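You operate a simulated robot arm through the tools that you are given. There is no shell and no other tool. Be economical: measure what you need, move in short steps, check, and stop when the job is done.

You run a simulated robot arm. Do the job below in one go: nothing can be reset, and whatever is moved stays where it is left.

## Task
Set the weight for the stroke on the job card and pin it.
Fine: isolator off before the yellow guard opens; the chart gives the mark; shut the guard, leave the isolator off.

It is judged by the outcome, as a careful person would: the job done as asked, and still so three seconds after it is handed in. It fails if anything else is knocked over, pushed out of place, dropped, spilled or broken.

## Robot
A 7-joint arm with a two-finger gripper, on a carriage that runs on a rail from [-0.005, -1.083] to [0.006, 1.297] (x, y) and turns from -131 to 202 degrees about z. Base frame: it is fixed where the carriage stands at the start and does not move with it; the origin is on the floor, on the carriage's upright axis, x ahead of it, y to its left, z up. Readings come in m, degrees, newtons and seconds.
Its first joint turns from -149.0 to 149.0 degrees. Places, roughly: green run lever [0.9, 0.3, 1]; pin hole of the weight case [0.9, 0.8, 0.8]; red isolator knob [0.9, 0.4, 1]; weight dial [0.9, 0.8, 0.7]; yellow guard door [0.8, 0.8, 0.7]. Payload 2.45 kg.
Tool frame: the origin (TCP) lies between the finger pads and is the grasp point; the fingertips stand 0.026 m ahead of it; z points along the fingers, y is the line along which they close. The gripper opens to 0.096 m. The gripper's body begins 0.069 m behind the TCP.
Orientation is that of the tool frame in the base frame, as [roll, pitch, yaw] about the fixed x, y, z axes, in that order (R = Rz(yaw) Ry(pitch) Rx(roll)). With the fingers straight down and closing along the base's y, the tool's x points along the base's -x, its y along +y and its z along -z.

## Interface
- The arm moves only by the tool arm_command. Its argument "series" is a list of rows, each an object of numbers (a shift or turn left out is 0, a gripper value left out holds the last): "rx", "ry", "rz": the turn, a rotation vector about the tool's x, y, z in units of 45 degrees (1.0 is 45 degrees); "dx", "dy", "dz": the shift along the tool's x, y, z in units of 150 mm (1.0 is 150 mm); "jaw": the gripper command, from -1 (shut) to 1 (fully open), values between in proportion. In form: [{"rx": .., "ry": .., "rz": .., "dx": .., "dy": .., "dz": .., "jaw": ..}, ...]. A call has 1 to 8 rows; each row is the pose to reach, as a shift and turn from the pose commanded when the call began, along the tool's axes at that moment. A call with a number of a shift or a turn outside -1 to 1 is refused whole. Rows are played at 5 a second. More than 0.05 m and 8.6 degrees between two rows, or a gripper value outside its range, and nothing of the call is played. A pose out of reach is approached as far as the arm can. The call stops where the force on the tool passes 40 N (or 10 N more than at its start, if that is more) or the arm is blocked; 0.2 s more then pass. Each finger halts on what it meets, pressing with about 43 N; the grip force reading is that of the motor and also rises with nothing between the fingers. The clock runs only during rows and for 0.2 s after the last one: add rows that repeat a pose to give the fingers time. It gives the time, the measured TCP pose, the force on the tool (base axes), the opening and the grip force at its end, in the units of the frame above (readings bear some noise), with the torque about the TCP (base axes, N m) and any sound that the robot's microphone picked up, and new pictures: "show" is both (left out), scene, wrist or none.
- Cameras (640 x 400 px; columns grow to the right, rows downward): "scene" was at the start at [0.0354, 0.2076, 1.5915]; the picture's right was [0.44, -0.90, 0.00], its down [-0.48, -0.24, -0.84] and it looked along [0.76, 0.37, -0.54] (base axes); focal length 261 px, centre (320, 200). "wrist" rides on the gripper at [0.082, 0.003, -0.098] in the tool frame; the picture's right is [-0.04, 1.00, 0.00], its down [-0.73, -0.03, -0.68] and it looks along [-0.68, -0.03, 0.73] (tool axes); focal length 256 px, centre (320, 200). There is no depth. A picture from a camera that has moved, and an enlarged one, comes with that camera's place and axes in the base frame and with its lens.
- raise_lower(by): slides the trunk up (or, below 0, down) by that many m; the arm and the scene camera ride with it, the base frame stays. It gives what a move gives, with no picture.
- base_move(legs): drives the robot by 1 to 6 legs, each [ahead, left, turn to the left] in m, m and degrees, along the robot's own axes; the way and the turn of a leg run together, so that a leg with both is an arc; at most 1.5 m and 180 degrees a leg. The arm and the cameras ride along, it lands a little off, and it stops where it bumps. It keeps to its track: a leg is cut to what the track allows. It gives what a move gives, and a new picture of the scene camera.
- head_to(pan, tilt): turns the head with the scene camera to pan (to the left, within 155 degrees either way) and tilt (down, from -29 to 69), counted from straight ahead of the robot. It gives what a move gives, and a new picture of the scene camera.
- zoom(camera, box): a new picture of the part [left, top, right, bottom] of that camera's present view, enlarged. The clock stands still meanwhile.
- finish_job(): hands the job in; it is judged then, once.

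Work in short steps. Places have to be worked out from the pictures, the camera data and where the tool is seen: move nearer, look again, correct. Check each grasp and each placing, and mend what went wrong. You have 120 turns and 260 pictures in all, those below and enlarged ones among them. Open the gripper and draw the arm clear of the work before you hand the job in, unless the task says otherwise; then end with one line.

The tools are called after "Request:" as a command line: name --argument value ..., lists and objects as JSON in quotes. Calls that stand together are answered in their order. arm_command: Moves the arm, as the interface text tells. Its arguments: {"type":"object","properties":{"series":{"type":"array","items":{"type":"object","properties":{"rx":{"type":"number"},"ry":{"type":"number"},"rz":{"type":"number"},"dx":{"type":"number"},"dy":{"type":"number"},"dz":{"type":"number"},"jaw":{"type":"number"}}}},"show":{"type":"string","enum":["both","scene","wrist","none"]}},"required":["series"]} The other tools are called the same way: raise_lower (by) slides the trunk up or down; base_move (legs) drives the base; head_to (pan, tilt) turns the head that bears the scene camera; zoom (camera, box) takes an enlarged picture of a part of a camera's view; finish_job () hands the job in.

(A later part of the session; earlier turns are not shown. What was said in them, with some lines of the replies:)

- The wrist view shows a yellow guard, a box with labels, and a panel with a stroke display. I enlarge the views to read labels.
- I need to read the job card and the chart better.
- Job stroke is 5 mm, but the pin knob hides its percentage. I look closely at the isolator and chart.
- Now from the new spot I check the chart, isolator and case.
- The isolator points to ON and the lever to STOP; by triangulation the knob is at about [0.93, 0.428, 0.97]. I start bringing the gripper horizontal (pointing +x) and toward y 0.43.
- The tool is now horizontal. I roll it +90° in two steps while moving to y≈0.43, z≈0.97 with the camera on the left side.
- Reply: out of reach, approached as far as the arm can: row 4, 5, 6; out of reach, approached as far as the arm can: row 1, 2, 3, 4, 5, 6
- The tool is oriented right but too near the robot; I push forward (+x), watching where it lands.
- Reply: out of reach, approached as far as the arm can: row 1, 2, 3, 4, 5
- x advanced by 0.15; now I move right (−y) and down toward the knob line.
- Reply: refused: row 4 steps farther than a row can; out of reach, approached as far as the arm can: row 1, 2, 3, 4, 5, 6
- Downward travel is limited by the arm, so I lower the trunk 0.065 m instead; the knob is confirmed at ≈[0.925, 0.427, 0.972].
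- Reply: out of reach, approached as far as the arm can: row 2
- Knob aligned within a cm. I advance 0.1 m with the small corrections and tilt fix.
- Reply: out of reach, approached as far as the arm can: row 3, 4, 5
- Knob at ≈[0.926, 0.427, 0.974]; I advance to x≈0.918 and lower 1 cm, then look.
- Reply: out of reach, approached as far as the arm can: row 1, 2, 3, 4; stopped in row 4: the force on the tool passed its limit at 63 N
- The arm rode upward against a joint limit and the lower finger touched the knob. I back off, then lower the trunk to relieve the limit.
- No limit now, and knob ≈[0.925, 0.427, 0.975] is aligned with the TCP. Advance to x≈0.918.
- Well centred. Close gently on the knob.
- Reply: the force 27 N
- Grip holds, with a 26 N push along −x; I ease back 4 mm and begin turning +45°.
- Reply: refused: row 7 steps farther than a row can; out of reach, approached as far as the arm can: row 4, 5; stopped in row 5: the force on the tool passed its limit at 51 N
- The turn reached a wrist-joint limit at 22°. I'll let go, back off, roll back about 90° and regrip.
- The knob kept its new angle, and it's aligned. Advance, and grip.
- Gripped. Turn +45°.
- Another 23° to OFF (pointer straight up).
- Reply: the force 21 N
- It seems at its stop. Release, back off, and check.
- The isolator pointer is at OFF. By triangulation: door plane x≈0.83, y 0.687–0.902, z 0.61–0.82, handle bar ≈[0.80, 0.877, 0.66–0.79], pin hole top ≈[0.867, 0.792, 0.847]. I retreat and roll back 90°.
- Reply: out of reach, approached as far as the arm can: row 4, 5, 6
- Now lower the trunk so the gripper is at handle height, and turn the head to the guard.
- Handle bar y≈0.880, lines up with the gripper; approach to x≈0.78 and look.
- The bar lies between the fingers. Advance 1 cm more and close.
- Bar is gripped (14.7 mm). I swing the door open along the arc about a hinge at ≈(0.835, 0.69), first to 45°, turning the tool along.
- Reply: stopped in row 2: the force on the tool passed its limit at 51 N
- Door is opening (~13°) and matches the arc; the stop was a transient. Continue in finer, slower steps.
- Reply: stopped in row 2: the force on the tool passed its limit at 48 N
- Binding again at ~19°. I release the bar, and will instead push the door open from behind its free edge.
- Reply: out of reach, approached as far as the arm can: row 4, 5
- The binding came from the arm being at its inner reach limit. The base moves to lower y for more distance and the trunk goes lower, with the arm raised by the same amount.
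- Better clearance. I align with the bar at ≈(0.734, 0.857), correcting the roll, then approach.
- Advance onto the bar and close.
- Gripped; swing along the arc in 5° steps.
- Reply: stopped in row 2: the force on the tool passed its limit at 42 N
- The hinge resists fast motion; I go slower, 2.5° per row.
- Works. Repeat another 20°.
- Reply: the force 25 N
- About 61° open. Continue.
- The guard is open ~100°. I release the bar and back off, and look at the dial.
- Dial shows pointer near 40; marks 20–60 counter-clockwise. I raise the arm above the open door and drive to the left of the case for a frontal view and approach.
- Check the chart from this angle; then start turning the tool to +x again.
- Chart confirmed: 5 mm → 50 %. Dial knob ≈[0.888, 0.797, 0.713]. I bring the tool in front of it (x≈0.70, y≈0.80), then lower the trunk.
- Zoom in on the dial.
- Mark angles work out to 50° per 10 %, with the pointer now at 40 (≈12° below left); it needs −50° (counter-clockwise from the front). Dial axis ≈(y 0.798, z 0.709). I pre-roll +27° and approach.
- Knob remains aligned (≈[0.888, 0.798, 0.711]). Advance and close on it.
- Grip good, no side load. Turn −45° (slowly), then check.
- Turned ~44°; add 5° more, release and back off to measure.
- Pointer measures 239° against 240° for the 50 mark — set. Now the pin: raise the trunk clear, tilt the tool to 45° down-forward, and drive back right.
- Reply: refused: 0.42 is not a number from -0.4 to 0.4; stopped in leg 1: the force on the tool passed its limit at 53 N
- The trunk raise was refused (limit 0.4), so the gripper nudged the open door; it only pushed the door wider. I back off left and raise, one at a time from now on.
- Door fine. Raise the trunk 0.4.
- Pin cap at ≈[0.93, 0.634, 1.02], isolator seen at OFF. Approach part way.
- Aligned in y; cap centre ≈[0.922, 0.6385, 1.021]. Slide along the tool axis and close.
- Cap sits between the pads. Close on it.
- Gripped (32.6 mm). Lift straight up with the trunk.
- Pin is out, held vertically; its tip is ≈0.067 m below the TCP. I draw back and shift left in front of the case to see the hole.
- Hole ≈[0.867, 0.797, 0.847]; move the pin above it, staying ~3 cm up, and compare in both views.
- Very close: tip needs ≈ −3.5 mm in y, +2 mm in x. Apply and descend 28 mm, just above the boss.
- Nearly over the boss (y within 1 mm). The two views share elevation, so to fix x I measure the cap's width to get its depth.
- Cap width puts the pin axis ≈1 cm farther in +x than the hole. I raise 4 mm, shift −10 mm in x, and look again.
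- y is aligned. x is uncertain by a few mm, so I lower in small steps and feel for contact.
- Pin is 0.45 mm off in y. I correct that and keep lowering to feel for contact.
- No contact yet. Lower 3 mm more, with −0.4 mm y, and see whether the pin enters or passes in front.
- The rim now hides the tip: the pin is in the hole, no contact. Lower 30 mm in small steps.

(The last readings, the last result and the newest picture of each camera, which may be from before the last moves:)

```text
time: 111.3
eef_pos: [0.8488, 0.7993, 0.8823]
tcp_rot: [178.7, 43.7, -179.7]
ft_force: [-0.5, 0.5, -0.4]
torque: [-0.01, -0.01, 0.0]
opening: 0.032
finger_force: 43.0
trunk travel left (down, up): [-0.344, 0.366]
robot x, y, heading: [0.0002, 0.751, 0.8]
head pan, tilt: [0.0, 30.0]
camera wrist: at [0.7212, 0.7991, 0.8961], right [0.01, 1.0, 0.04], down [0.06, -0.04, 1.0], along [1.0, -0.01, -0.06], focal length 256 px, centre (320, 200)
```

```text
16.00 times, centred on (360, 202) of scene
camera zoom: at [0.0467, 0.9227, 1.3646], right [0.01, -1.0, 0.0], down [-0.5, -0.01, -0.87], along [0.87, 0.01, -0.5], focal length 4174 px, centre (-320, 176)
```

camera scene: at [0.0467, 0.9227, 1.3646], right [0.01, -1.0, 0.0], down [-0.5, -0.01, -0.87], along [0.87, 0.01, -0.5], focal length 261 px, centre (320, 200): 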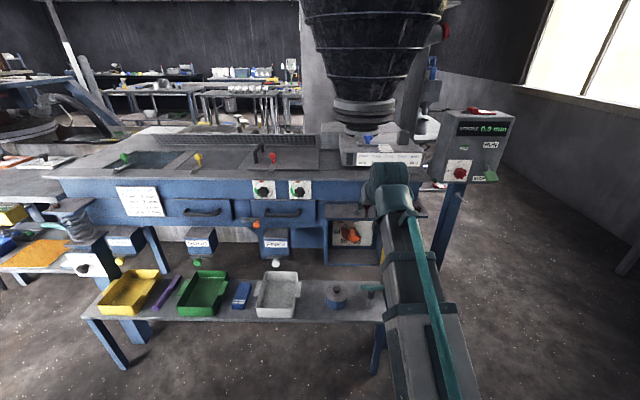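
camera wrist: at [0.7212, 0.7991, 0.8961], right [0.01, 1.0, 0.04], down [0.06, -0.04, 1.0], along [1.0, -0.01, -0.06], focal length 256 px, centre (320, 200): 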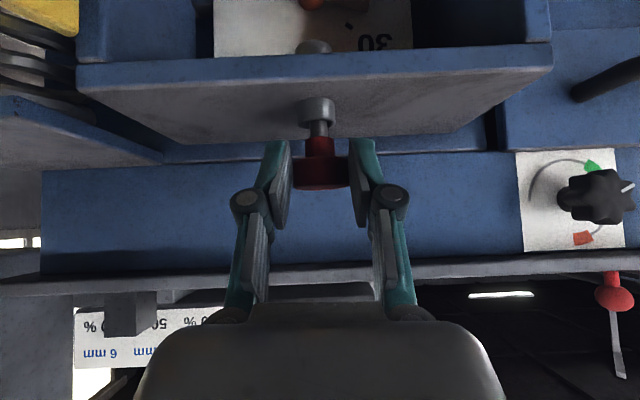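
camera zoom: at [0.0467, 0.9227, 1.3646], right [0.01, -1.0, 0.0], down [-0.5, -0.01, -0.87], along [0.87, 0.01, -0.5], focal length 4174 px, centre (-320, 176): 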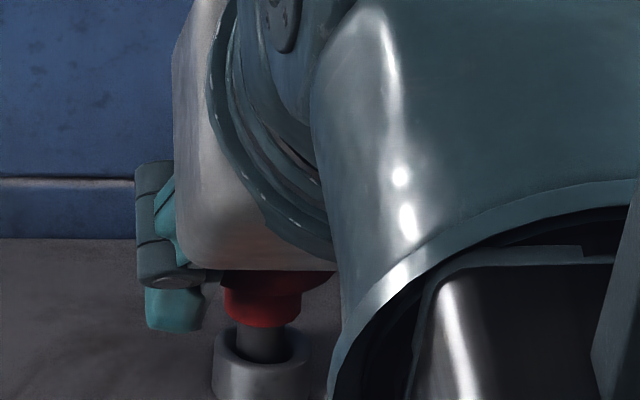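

No resistance; ~9 mm remains to seat. Lower 12 mm in 2 mm rows until it seats.

Request:
arm_command --series '[{"dz": 0.01, "dx": 0.0092}, {"dz": 0.019, "dx": 0.0184}, {"dz": 0.029, "dx": 0.0276}, {"dz": 0.034, "dx": 0.032}, {"dz": 0.038, "dx": 0.036}, {"dz": 0.043, "dx": 0.041}]' --show "wrist"

Request:
zoom --camera "wrist" --box '[260, 60, 380, 200]'

```text
time: 112.7
eef_pos: [0.8479, 0.7993, 0.8755]
tcp_rot: [178.7, 44.0, -179.6]
ft_force: [-1.3, -2.7, 11.5]
torque: [-0.17, -0.22, -0.06]
opening: 0.0318
finger_force: 43.3
trunk travel left (down, up): [-0.344, 0.366]
robot x, y, heading: [0.0052, 0.7551, 0.8]
head pan, tilt: [0.0, 30.0]
camera wrist: at [0.7211, 0.7988, 0.8889], right [0.01, 1.0, 0.04], down [0.06, -0.04, 1.0], along [1.0, -0.01, -0.06], focal length 256 px, centre (320, 200)
```

wrist: 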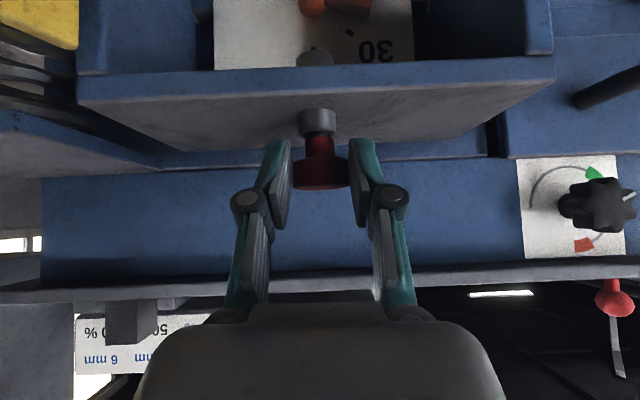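

```text
2.86 times, centred on (320, 130) of wrist
camera zoom: at [0.7211, 0.7988, 0.8889], right [0.01, 1.0, 0.04], down [0.06, -0.04, 1.0], along [1.0, -0.01, -0.06], focal length 731 px, centre (320, 400)
```

zoom: 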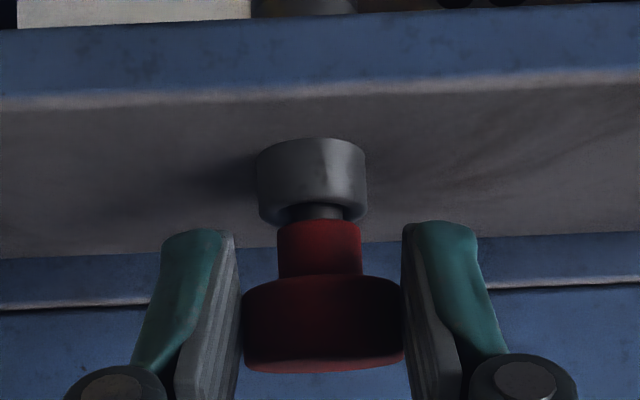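

Contact at ~11 N with about 2–3 mm still showing. Press a little further.

Request:
arm_command --series '[{"dz": 0.005, "dx": 0.0046}, {"dz": 0.01, "dx": 0.0092}, {"dz": 0.015, "dx": 0.0138}, {"dz": 0.02, "dx": 0.0184}]' --show "none"

Request:
zoom --camera "wrist" --box '[260, 60, 380, 200]'

Request:
zoom --camera "scene" --box '[320, 180, 400, 250]'

```text
time: 113.7
eef_pos: [0.8467, 0.7982, 0.8741]
tcp_rot: [178.6, 44.2, -179.8]
ft_force: [-2.8, -2.7, 34.6]
torque: [-0.1, -0.84, -0.01]
opening: 0.0319
finger_force: 43.1
trunk travel left (down, up): [-0.344, 0.366]
robot x, y, heading: [0.0049, 0.7529, 1.0]
head pan, tilt: [0.0, 30.0]
```

```text
2.86 times, centred on (320, 130) of wrist
camera zoom: at [0.7202, 0.7991, 0.8862], right [0.01, 1.0, 0.04], down [0.05, -0.05, 1.0], along [1.0, -0.01, -0.05], focal length 731 px, centre (320, 400)
```

zoom: 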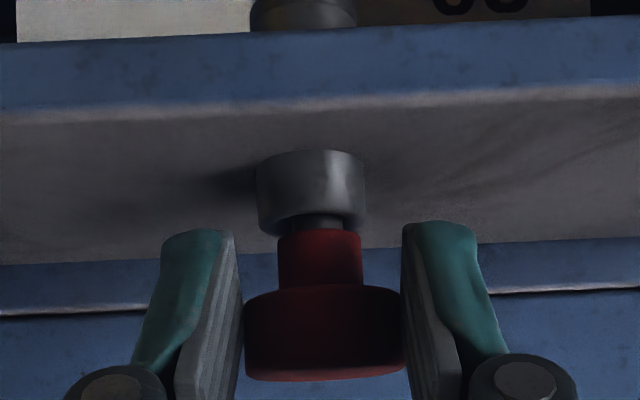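

```text
5.71 times, centred on (360, 215) of scene
camera zoom: at [0.043, 0.9223, 1.3649], right [0.01, -1.0, 0.0], down [-0.5, -0.01, -0.87], along [0.87, 0.01, -0.5], focal length 1491 px, centre (91, 114)
```

zoom: 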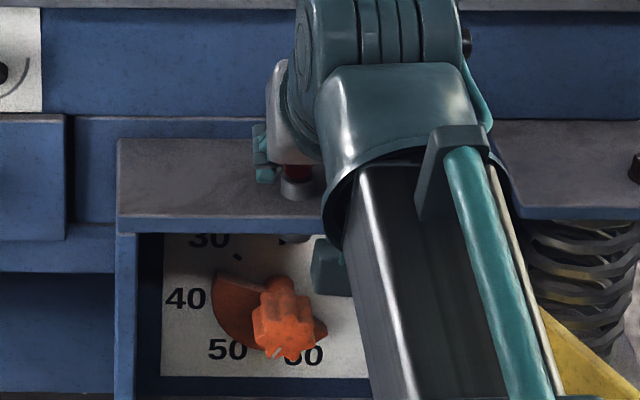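

It resists at 35 N — seated or nearly so. I release it gently and inspect.

Request:
arm_command --series '[{"jaw": -1, "dz": -0.012, "dx": -0.011}, {"jaw": -0.1, "dz": -0.012, "dx": -0.011}, {"jaw": 0.2, "dz": -0.012, "dx": -0.011}, {"jaw": 0.3, "dz": -0.012, "dx": -0.011}]' --show "wrist"

Request:
zoom --camera "wrist" --box '[260, 60, 380, 200]'

```text
time: 114.7
eef_pos: [0.8479, 0.7996, 0.872]
tcp_rot: [178.7, 43.5, -179.7]
ft_force: [0.9, 0.1, 0.9]
torque: [-0.01, 0.0, -0.01]
opening: 0.0623
finger_force: 0.1
trunk travel left (down, up): [-0.344, 0.366]
robot x, y, heading: [0.0013, 0.7531, 0.7]
head pan, tilt: [0.0, 30.0]
camera wrist: at [0.7215, 0.7992, 0.8854], right [0.01, 1.0, 0.04], down [0.06, -0.04, 1.0], along [1.0, -0.01, -0.06], focal length 256 px, centre (320, 200)
```

wrist: 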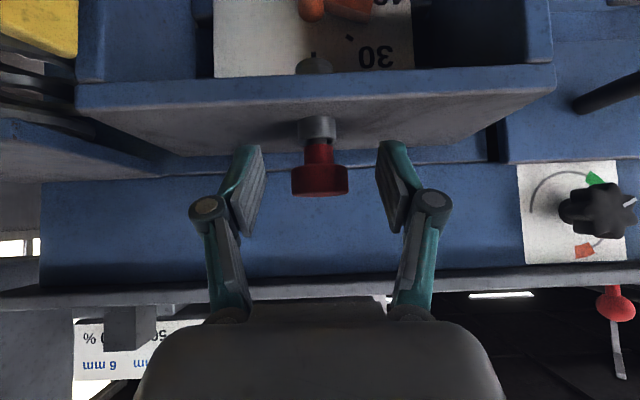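

```text
2.86 times, centred on (320, 130) of wrist
camera zoom: at [0.7215, 0.7992, 0.8854], right [0.01, 1.0, 0.04], down [0.06, -0.04, 1.0], along [1.0, -0.01, -0.06], focal length 731 px, centre (320, 400)
```

zoom: 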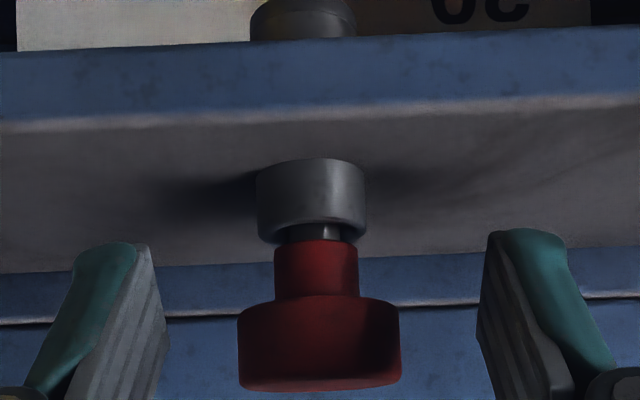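

Request:
zoom --camera "wrist" --box '[280, 0, 350, 80]'

Request:
zoom --camera "scene" --box '[340, 195, 380, 225]'

```text
5.00 times, centred on (315, 40) of wrist
camera zoom: at [0.7215, 0.7992, 0.8854], right [0.01, 1.0, 0.04], down [0.06, -0.04, 1.0], along [1.0, -0.01, -0.06], focal length 1280 px, centre (345, 1000)
```

zoom: 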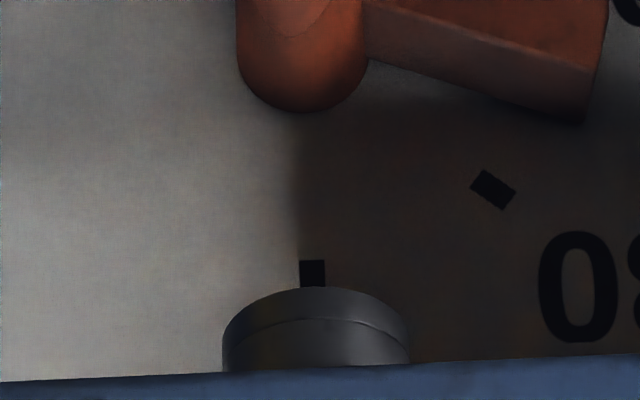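

```text
13.33 times, centred on (360, 210) of scene
camera zoom: at [0.0466, 0.9227, 1.3645], right [0.01, -1.0, 0.0], down [-0.5, -0.01, -0.87], along [0.87, 0.01, -0.5], focal length 3478 px, centre (-213, 67)
```

zoom: 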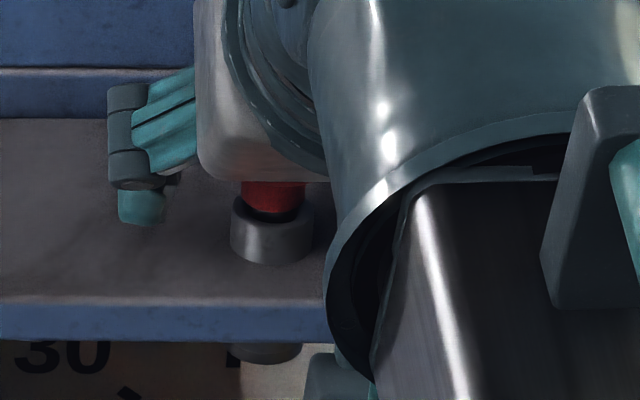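

The bush is a blind one and the pin stands seated in it. I retreat along the tool axis, close the fingers and check the pin.

Request:
arm_command --series '[{"dz": -0.2, "jaw": 0.4}, {"dz": -0.4}, {"dz": -0.6}, {"dz": -0.8}, {"dz": -1}]' --show "both"

Request:
zoom --camera "wrist" --box '[260, 50, 380, 150]'

Request:
zoom --camera "scene" --box '[310, 180, 430, 300]'

```text
time: 115.9
eef_pos: [0.7445, 0.7964, 0.9809]
tcp_rot: [178.8, 43.7, -179.7]
ft_force: [0.6, -0.7, -1.4]
torque: [0.0, -0.02, 0.01]
opening: 0.0673
finger_force: 0.2
trunk travel left (down, up): [-0.344, 0.366]
robot x, y, heading: [0.0001, 0.7545, 0.8]
head pan, tilt: [0.0, 30.0]
camera scene: at [0.0468, 0.9227, 1.3645], right [0.01, -1.0, 0.0], down [-0.5, -0.01, -0.87], along [0.87, 0.01, -0.5], focal length 261 px, centre (320, 200)
camera wrist: at [0.6171, 0.7954, 0.9935], right [0.01, 1.0, 0.04], down [0.06, -0.04, 1.0], along [1.0, -0.01, -0.06], focal length 256 px, centre (320, 200)
```

scene: 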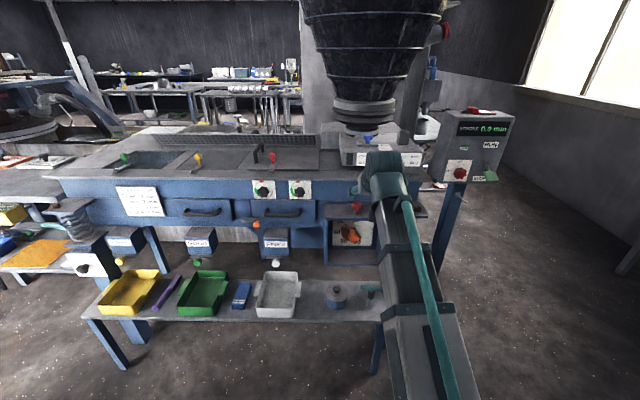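
wrist: 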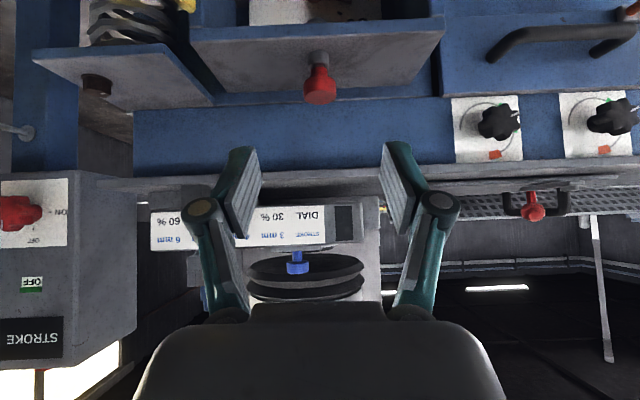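

```text
4.00 times, centred on (320, 100) of wrist
camera zoom: at [0.6171, 0.7954, 0.9935], right [0.01, 1.0, 0.04], down [0.06, -0.04, 1.0], along [1.0, -0.01, -0.06], focal length 1024 px, centre (320, 600)
```

zoom: 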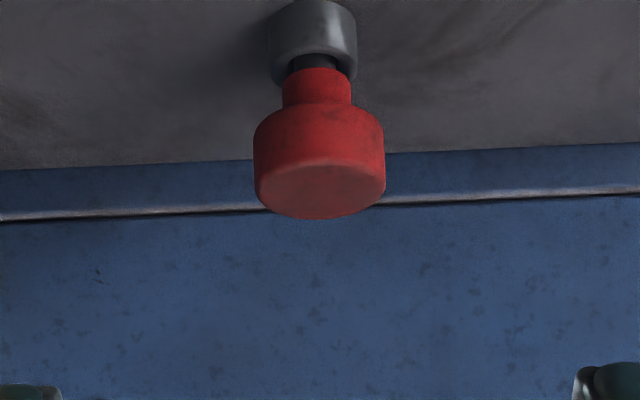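

```text
3.33 times, centred on (370, 240) of scene
camera zoom: at [0.0468, 0.9227, 1.3645], right [0.01, -1.0, 0.0], down [-0.5, -0.01, -0.87], along [0.87, 0.01, -0.5], focal length 870 px, centre (153, 67)
```

zoom: 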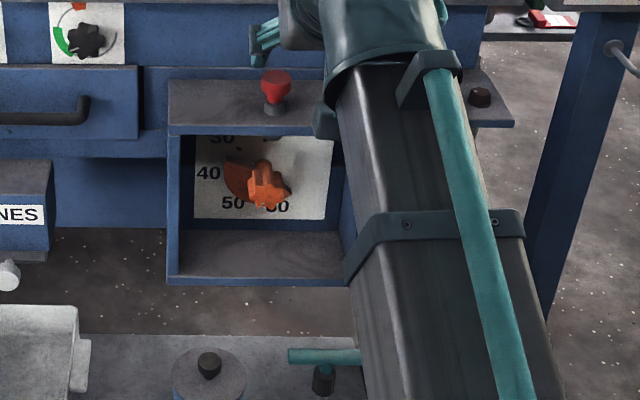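

Pin and dial look good. Drive right to work on the guard door.

Request:
base_move --legs '[[0, -0.38, 0]]'

Request:
arm_command --series '[{"ry": -0.17, "dz": -0.05, "jaw": -1}, {"ry": -0.34, "dz": -0.1}, {"ry": -0.51, "dz": -0.15}, {"ry": -0.68, "dz": -0.2}, {"ry": -0.85, "dz": -0.25}, {"ry": -1, "dz": -0.3}]' --show "none"

Request:
zoom --camera "scene" --box '[160, 160, 360, 300]'

```text
time: 118.3
eef_pos: [0.7412, 0.4166, 0.9801]
tcp_rot: [178.7, 43.7, -179.8]
ft_force: [-0.5, -0.1, 0.1]
torque: [0.02, 0.01, 0.03]
opening: 0.0674
finger_force: 0.0
trunk travel left (down, up): [-0.344, 0.366]
robot x, y, heading: [-0.0005, 0.3776, 0.5]
head pan, tilt: [0.0, 30.0]
camera scene: at [0.0453, 0.5447, 1.3646], right [0.01, -1.0, 0.0], down [-0.5, -0.01, -0.87], along [0.87, 0.01, -0.5], focal length 261 px, centre (320, 200)
```

scene: 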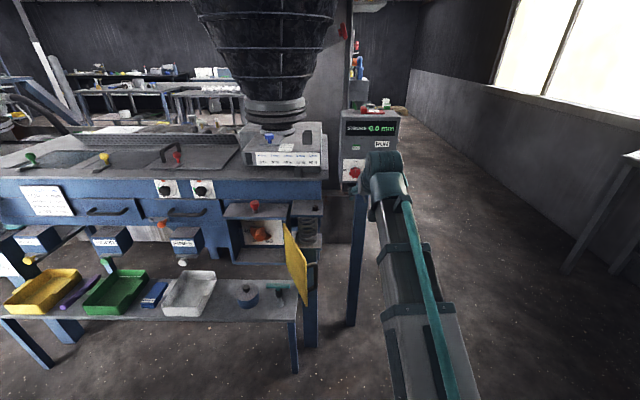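

```text
time: 119.7
eef_pos: [0.712, 0.4156, 1.0129]
tcp_rot: [139.6, 88.5, 140.7]
ft_force: [0.0, -0.4, 0.3]
torque: [-0.02, 0.01, -0.01]
opening: 0.0002
finger_force: 28.6
trunk travel left (down, up): [-0.344, 0.366]
robot x, y, heading: [0.0062, 0.3799, 0.6]
head pan, tilt: [0.0, 30.0]
```

```text
2.86 times, centred on (260, 230) of scene
camera zoom: at [0.0453, 0.5446, 1.3646], right [0.01, -1.0, 0.0], down [-0.5, -0.01, -0.87], along [0.87, 0.01, -0.5], focal length 745 px, centre (491, 114)
```

zoom: 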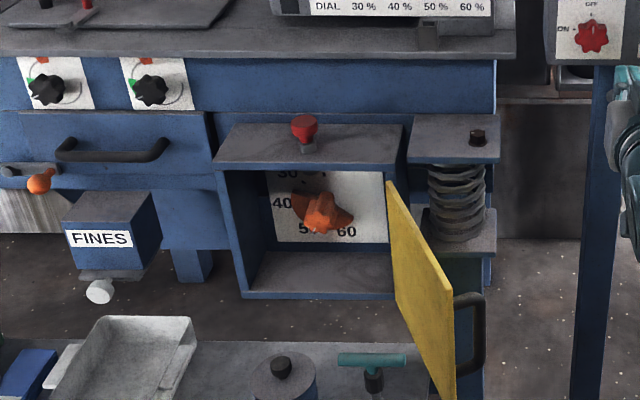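

Door stands at ~115°, free corner ≈(0.626, 0.59). I lower the trunk to z≈0.71 and turn the closed fingers toward +y to push the door shut.

Request:
raise_lower --by -0.3

Request:
arm_command --series '[{"rx": -0.17}, {"rx": -0.34}, {"rx": -0.51}, {"rx": -0.68}, {"rx": -0.85}, {"rx": -1}]' --show "none"

Request:
arm_command --series '[{"rx": -0.17}, {"rx": -0.34}, {"rx": -0.51}, {"rx": -0.68}, {"rx": -0.85}, {"rx": -1}]' --show "both"

```text
time: 122.7
eef_pos: [0.7113, 0.4142, 0.7118]
tcp_rot: [143.4, 88.3, 144.4]
ft_force: [0.0, 0.6, -0.1]
torque: [0.0, 0.0, -0.02]
opening: 0.0001
finger_force: 28.2
trunk travel left (down, up): [-0.044, 0.666]
robot x, y, heading: [0.0029, 0.3765, 1.0]
head pan, tilt: [0.0, 30.0]
```

```text
time: 124.1
eef_pos: [0.7116, 0.4156, 0.7115]
tcp_rot: [97.7, 88.5, 143.9]
ft_force: [0.3, -0.8, -0.3]
torque: [0.04, 0.0, 0.0]
opening: 0.0
finger_force: 28.7
trunk travel left (down, up): [-0.044, 0.666]
robot x, y, heading: [0.0018, 0.3758, 0.7]
head pan, tilt: [0.0, 30.0]
```

```text
time: 125.5
eef_pos: [0.7117, 0.415, 0.7112]
tcp_rot: [52.3, 88.4, 143.5]
ft_force: [-0.7, 1.1, -0.4]
torque: [0.0, 0.04, 0.01]
opening: 0.0
finger_force: 28.2
trunk travel left (down, up): [-0.044, 0.666]
robot x, y, heading: [0.0027, 0.3777, 0.4]
head pan, tilt: [0.0, 30.0]
camera scene: at [0.0452, 0.5446, 1.0646], right [0.01, -1.0, 0.0], down [-0.5, -0.01, -0.87], along [0.87, 0.01, -0.5], focal length 261 px, centre (320, 200)
camera wrist: at [0.7088, 0.3174, 0.6276], right [-1.0, -0.02, 0.06], down [0.06, -0.69, 0.72], along [0.03, 0.72, 0.69], focal length 256 px, centre (320, 200)
```

scene: 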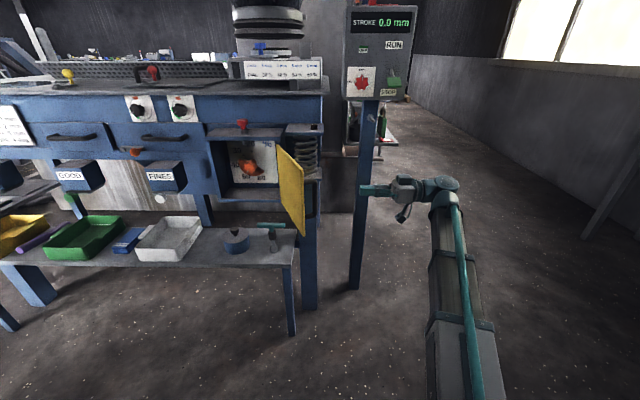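
wrist: 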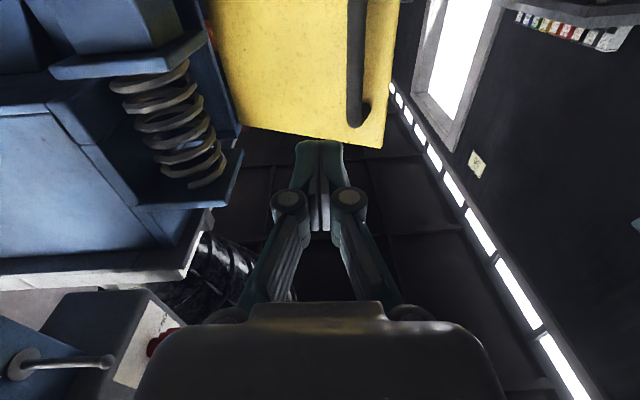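

Fingers point at the door face. Advance +y 0.15 m.

Request:
arm_command --series '[{"dz": 0.25}, {"dz": 0.5}, {"dz": 0.75}, {"dz": 1}]' --show "none"

Request:
arm_command --series '[{"dz": 0.08}, {"dz": 0.16}, {"dz": 0.24}, {"dz": 0.32}, {"dz": 0.4}, {"dz": 0.48}, {"dz": 0.56}, {"dz": 0.64}]' --show "wrist"

```text
time: 126.5
eef_pos: [0.7101, 0.5656, 0.7142]
tcp_rot: [53.7, 88.4, 144.8]
ft_force: [0.2, -0.6, 0.0]
torque: [0.02, 0.02, -0.02]
opening: 0.0
finger_force: 28.8
trunk travel left (down, up): [-0.044, 0.666]
robot x, y, heading: [-0.0015, 0.3758, 0.6]
head pan, tilt: [0.0, 30.0]
```

```text
time: 128.3
eef_pos: [0.7067, 0.6597, 0.7162]
tcp_rot: [53.3, 88.3, 144.4]
ft_force: [-0.4, -1.3, -1.0]
torque: [-0.06, 0.0, 0.05]
opening: 0.0002
finger_force: 29.0
trunk travel left (down, up): [-0.044, 0.666]
robot x, y, heading: [0.0017, 0.3733, 0.6]
head pan, tilt: [0.0, 30.0]
camera wrist: at [0.704, 0.5631, 0.6322], right [-1.0, -0.02, 0.06], down [0.06, -0.69, 0.72], along [0.03, 0.72, 0.69], focal length 256 px, centre (320, 200)
```

wrist: 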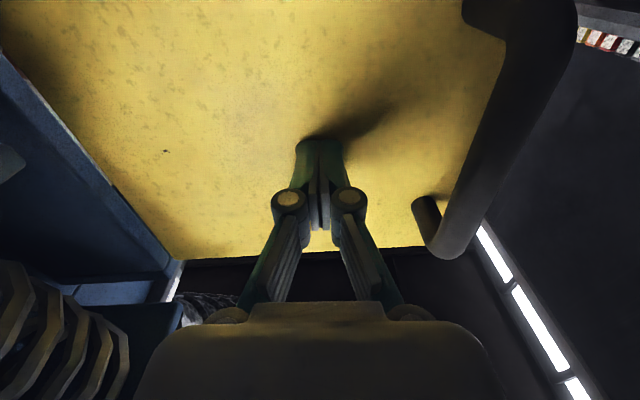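

Door is at ~90°, pushing easily. Continue on the closing arc, turning the tool with it (40°).

Request:
arm_command --series '[{"dz": 0.077, "dy": 0.02, "rx": 0.111}, {"dz": 0.155, "dy": 0.033, "rx": 0.222}, {"dz": 0.233, "dy": 0.04, "rx": 0.333}, {"dz": 0.313, "dy": 0.039, "rx": 0.444}, {"dz": 0.391, "dy": 0.031, "rx": 0.556}, {"dz": 0.469, "dy": 0.017, "rx": 0.667}, {"dz": 0.545, "dy": -0.004, "rx": 0.778}, {"dz": 0.62, "dy": -0.031, "rx": 0.889}]' --show "wrist"

```text
time: 130.1
eef_pos: [0.71, 0.7541, 0.7179]
tcp_rot: [92.3, 88.4, 143.2]
ft_force: [0.1, 0.8, -0.5]
torque: [0.01, 0.0, -0.01]
opening: 0.0001
finger_force: 28.9
trunk travel left (down, up): [-0.044, 0.666]
robot x, y, heading: [0.0036, 0.3751, 0.6]
head pan, tilt: [0.0, 30.0]
camera wrist: at [0.6436, 0.6804, 0.6353], right [-0.78, 0.63, 0.07], down [-0.39, -0.56, 0.73], along [0.5, 0.54, 0.68], focal length 256 px, centre (320, 200)
```

wrist: 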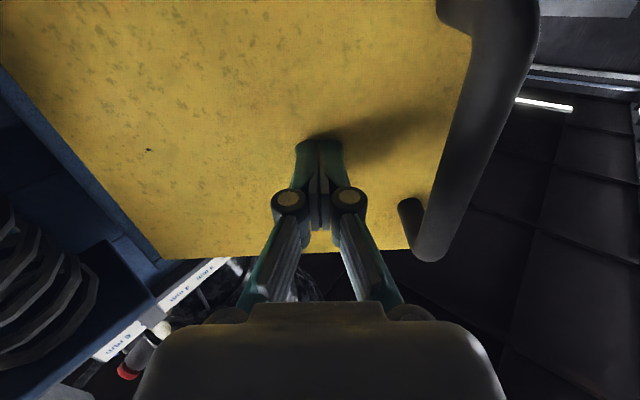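

Repeat, another 40°.

Request:
arm_command --series '[{"dz": 0.077, "dy": 0.02, "rx": 0.111}, {"dz": 0.155, "dy": 0.033, "rx": 0.222}, {"dz": 0.233, "dy": 0.04, "rx": 0.333}, {"dz": 0.313, "dy": 0.039, "rx": 0.444}, {"dz": 0.391, "dy": 0.031, "rx": 0.556}, {"dz": 0.469, "dy": 0.017, "rx": 0.667}, {"dz": 0.545, "dy": -0.004, "rx": 0.778}, {"dz": 0.62, "dy": -0.031, "rx": 0.889}]' --show "both"

```text
time: 131.9
eef_pos: [0.7722, 0.8221, 0.7173]
tcp_rot: [132.6, 88.5, 143.7]
ft_force: [-0.2, 0.5, 0.7]
torque: [0.02, 0.01, 0.01]
opening: 0.0
finger_force: 28.9
trunk travel left (down, up): [-0.044, 0.666]
robot x, y, heading: [0.0008, 0.3764, 0.7]
head pan, tilt: [0.0, 30.0]
camera scene: at [0.0453, 0.5446, 1.0646], right [0.01, -1.0, 0.0], down [-0.5, -0.01, -0.87], along [0.87, 0.01, -0.5], focal length 261 px, centre (320, 200)
camera wrist: at [0.6736, 0.8087, 0.6366], right [-0.19, 0.98, 0.06], down [-0.64, -0.17, 0.75], along [0.74, 0.1, 0.66], focal length 256 px, centre (320, 200)
```

scene: 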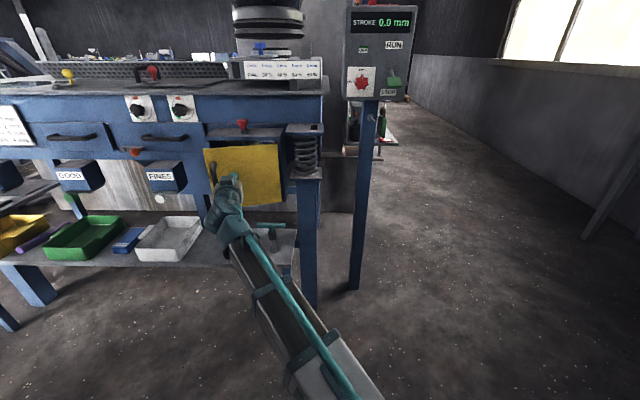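
wrist: 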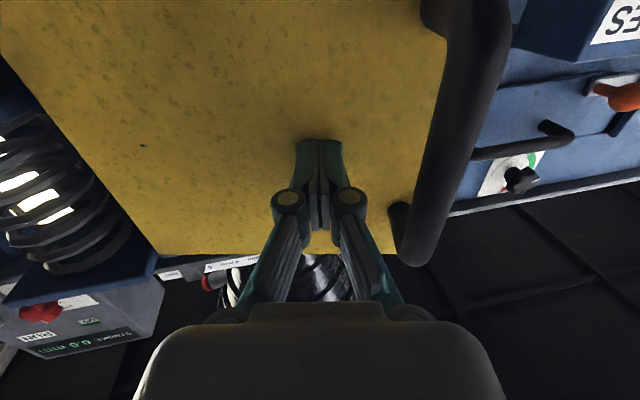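

About 10° remain; push on until it meets the stop.

Request:
arm_command --series '[{"dz": 0.04, "rx": 0.06}, {"dz": 0.08, "rx": 0.12}, {"dz": 0.12, "rx": 0.18}, {"dz": 0.16, "rx": 0.22}, {"dz": 0.2, "rx": 0.22}, {"dz": 0.24, "rx": 0.22}, {"dz": 0.28, "rx": 0.22}, {"dz": 0.32, "rx": 0.22}]' --show "wrist"

Request:
zoom --camera "scene" --box '[190, 110, 310, 220]'

```text
time: 133.5
eef_pos: [0.8061, 0.8289, 0.7157]
tcp_rot: [141.5, 88.4, 142.8]
ft_force: [-9.0, -1.7, 4.3]
torque: [0.0, -0.23, -0.1]
opening: 0.0
finger_force: 29.0
trunk travel left (down, up): [-0.044, 0.666]
robot x, y, heading: [-0.0002, 0.3799, 0.6]
head pan, tilt: [0.0, 30.0]
stopped in row 8: the force on the tool passed its limit at 48 N (the readings are from after the stop); the commanded pose is now the measured one
camera wrist: at [0.7061, 0.832, 0.6364], right [-0.02, 1.0, 0.06], down [-0.66, -0.06, 0.75], along [0.75, -0.02, 0.66], focal length 256 px, centre (320, 200)
```

wrist: 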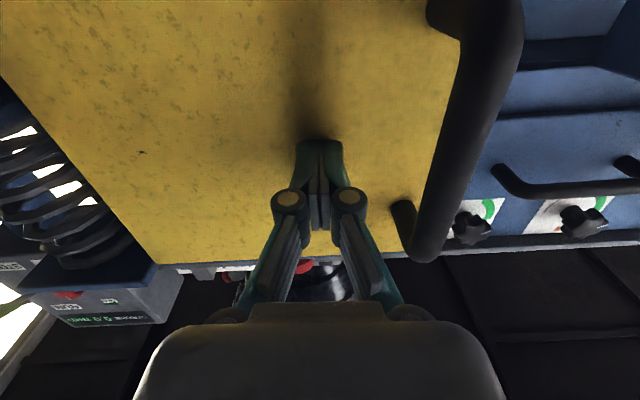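

```text
3.64 times, centred on (250, 165) of scene
camera zoom: at [0.0443, 0.5443, 1.0648], right [0.01, -1.0, 0.0], down [-0.5, -0.01, -0.87], along [0.87, 0.01, -0.5], focal length 949 px, centre (574, 327)
```

zoom: 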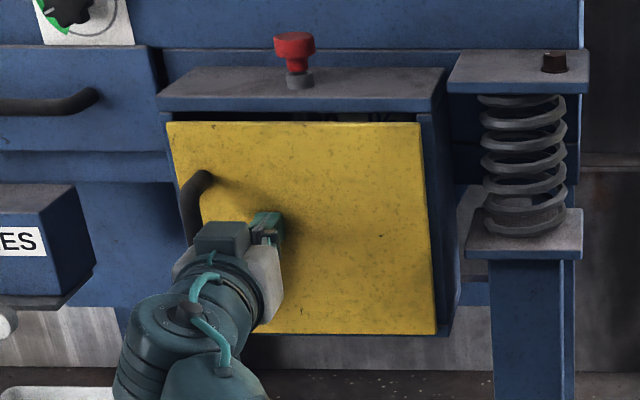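

The door is against its stop, shut, with the pin in place. Draw the arm back and inspect.

Request:
arm_command --series '[{"dz": -0.2}, {"dz": -0.4}, {"dz": -0.6}, {"dz": -0.8, "jaw": 0}, {"dz": -0.9, "jaw": 0.5}]' --show "none"

Request:
base_move --legs '[[0, -0.3, 0]]'

Request:
zoom --camera "scene" --box '[100, 90, 240, 220]'

Request:
zoom --camera "scene" --box '[210, 20, 330, 120]'

```text
time: 134.7
eef_pos: [0.673, 0.8262, 0.7181]
tcp_rot: [144.9, 88.3, 146.0]
ft_force: [-0.3, -0.3, -0.1]
torque: [0.01, 0.03, 0.01]
opening: 0.0718
finger_force: 0.0
trunk travel left (down, up): [-0.044, 0.666]
robot x, y, heading: [0.0015, 0.3753, 0.8]
head pan, tilt: [0.0, 30.0]
```

```text
time: 136.8
eef_pos: [0.6732, 0.5277, 0.7184]
tcp_rot: [144.7, 88.3, 145.7]
ft_force: [-1.1, 1.5, 0.4]
torque: [-0.01, -0.02, -0.02]
opening: 0.072
finger_force: 0.0
trunk travel left (down, up): [-0.044, 0.666]
robot x, y, heading: [-0.0021, 0.078, 0.7]
head pan, tilt: [0.0, 30.0]
camera scene: at [0.0443, 0.2473, 1.0646], right [0.01, -1.0, 0.0], down [-0.5, 0.0, -0.87], along [0.87, 0.01, -0.5], focal length 261 px, centre (320, 200)
```

scene: 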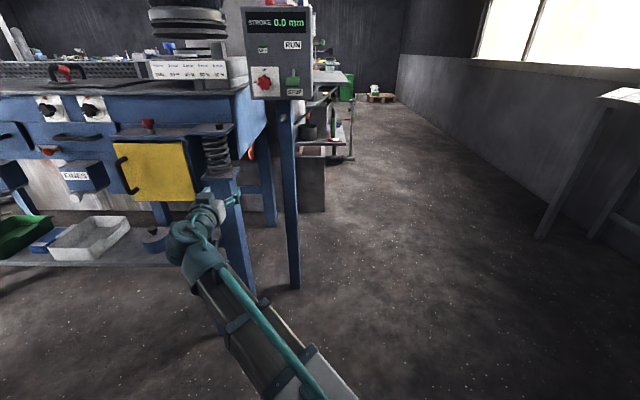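

```text
3.08 times, centred on (170, 155) of scene
camera zoom: at [0.0443, 0.2473, 1.0646], right [0.01, -1.0, 0.0], down [-0.5, 0.0, -0.87], along [0.87, 0.01, -0.5], focal length 803 px, centre (782, 338)
```

zoom: 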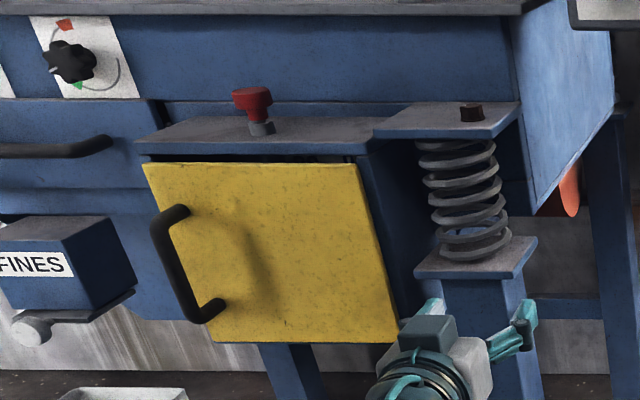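

```text
4.00 times, centred on (270, 70) of scene
camera zoom: at [0.0443, 0.2473, 1.0646], right [0.01, -1.0, 0.0], down [-0.5, 0.0, -0.87], along [0.87, 0.01, -0.5], focal length 1044 px, centre (520, 720)
```

zoom: 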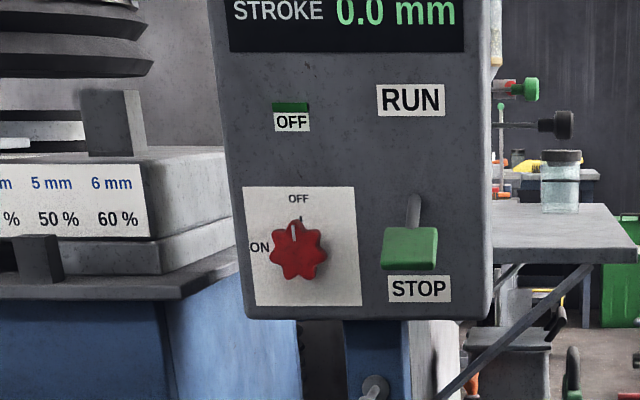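

The guard is shut, the pin is in, the isolator is at OFF and the run lever is at STOP. The gripper is open and clear, so I hand the job in.

Request:
finish_job

```text
The job is handed in.
```

I set the weight dial to 50 %, the chart's mark for the card's 5 mm stroke, and pinned it. About 3 mm of the pin still shows and it would not go further under a 35 N push, so I take it as bottomed. The guard is shut and the isolator is off; while the guard was open I bumped it once, which only swung it wider.
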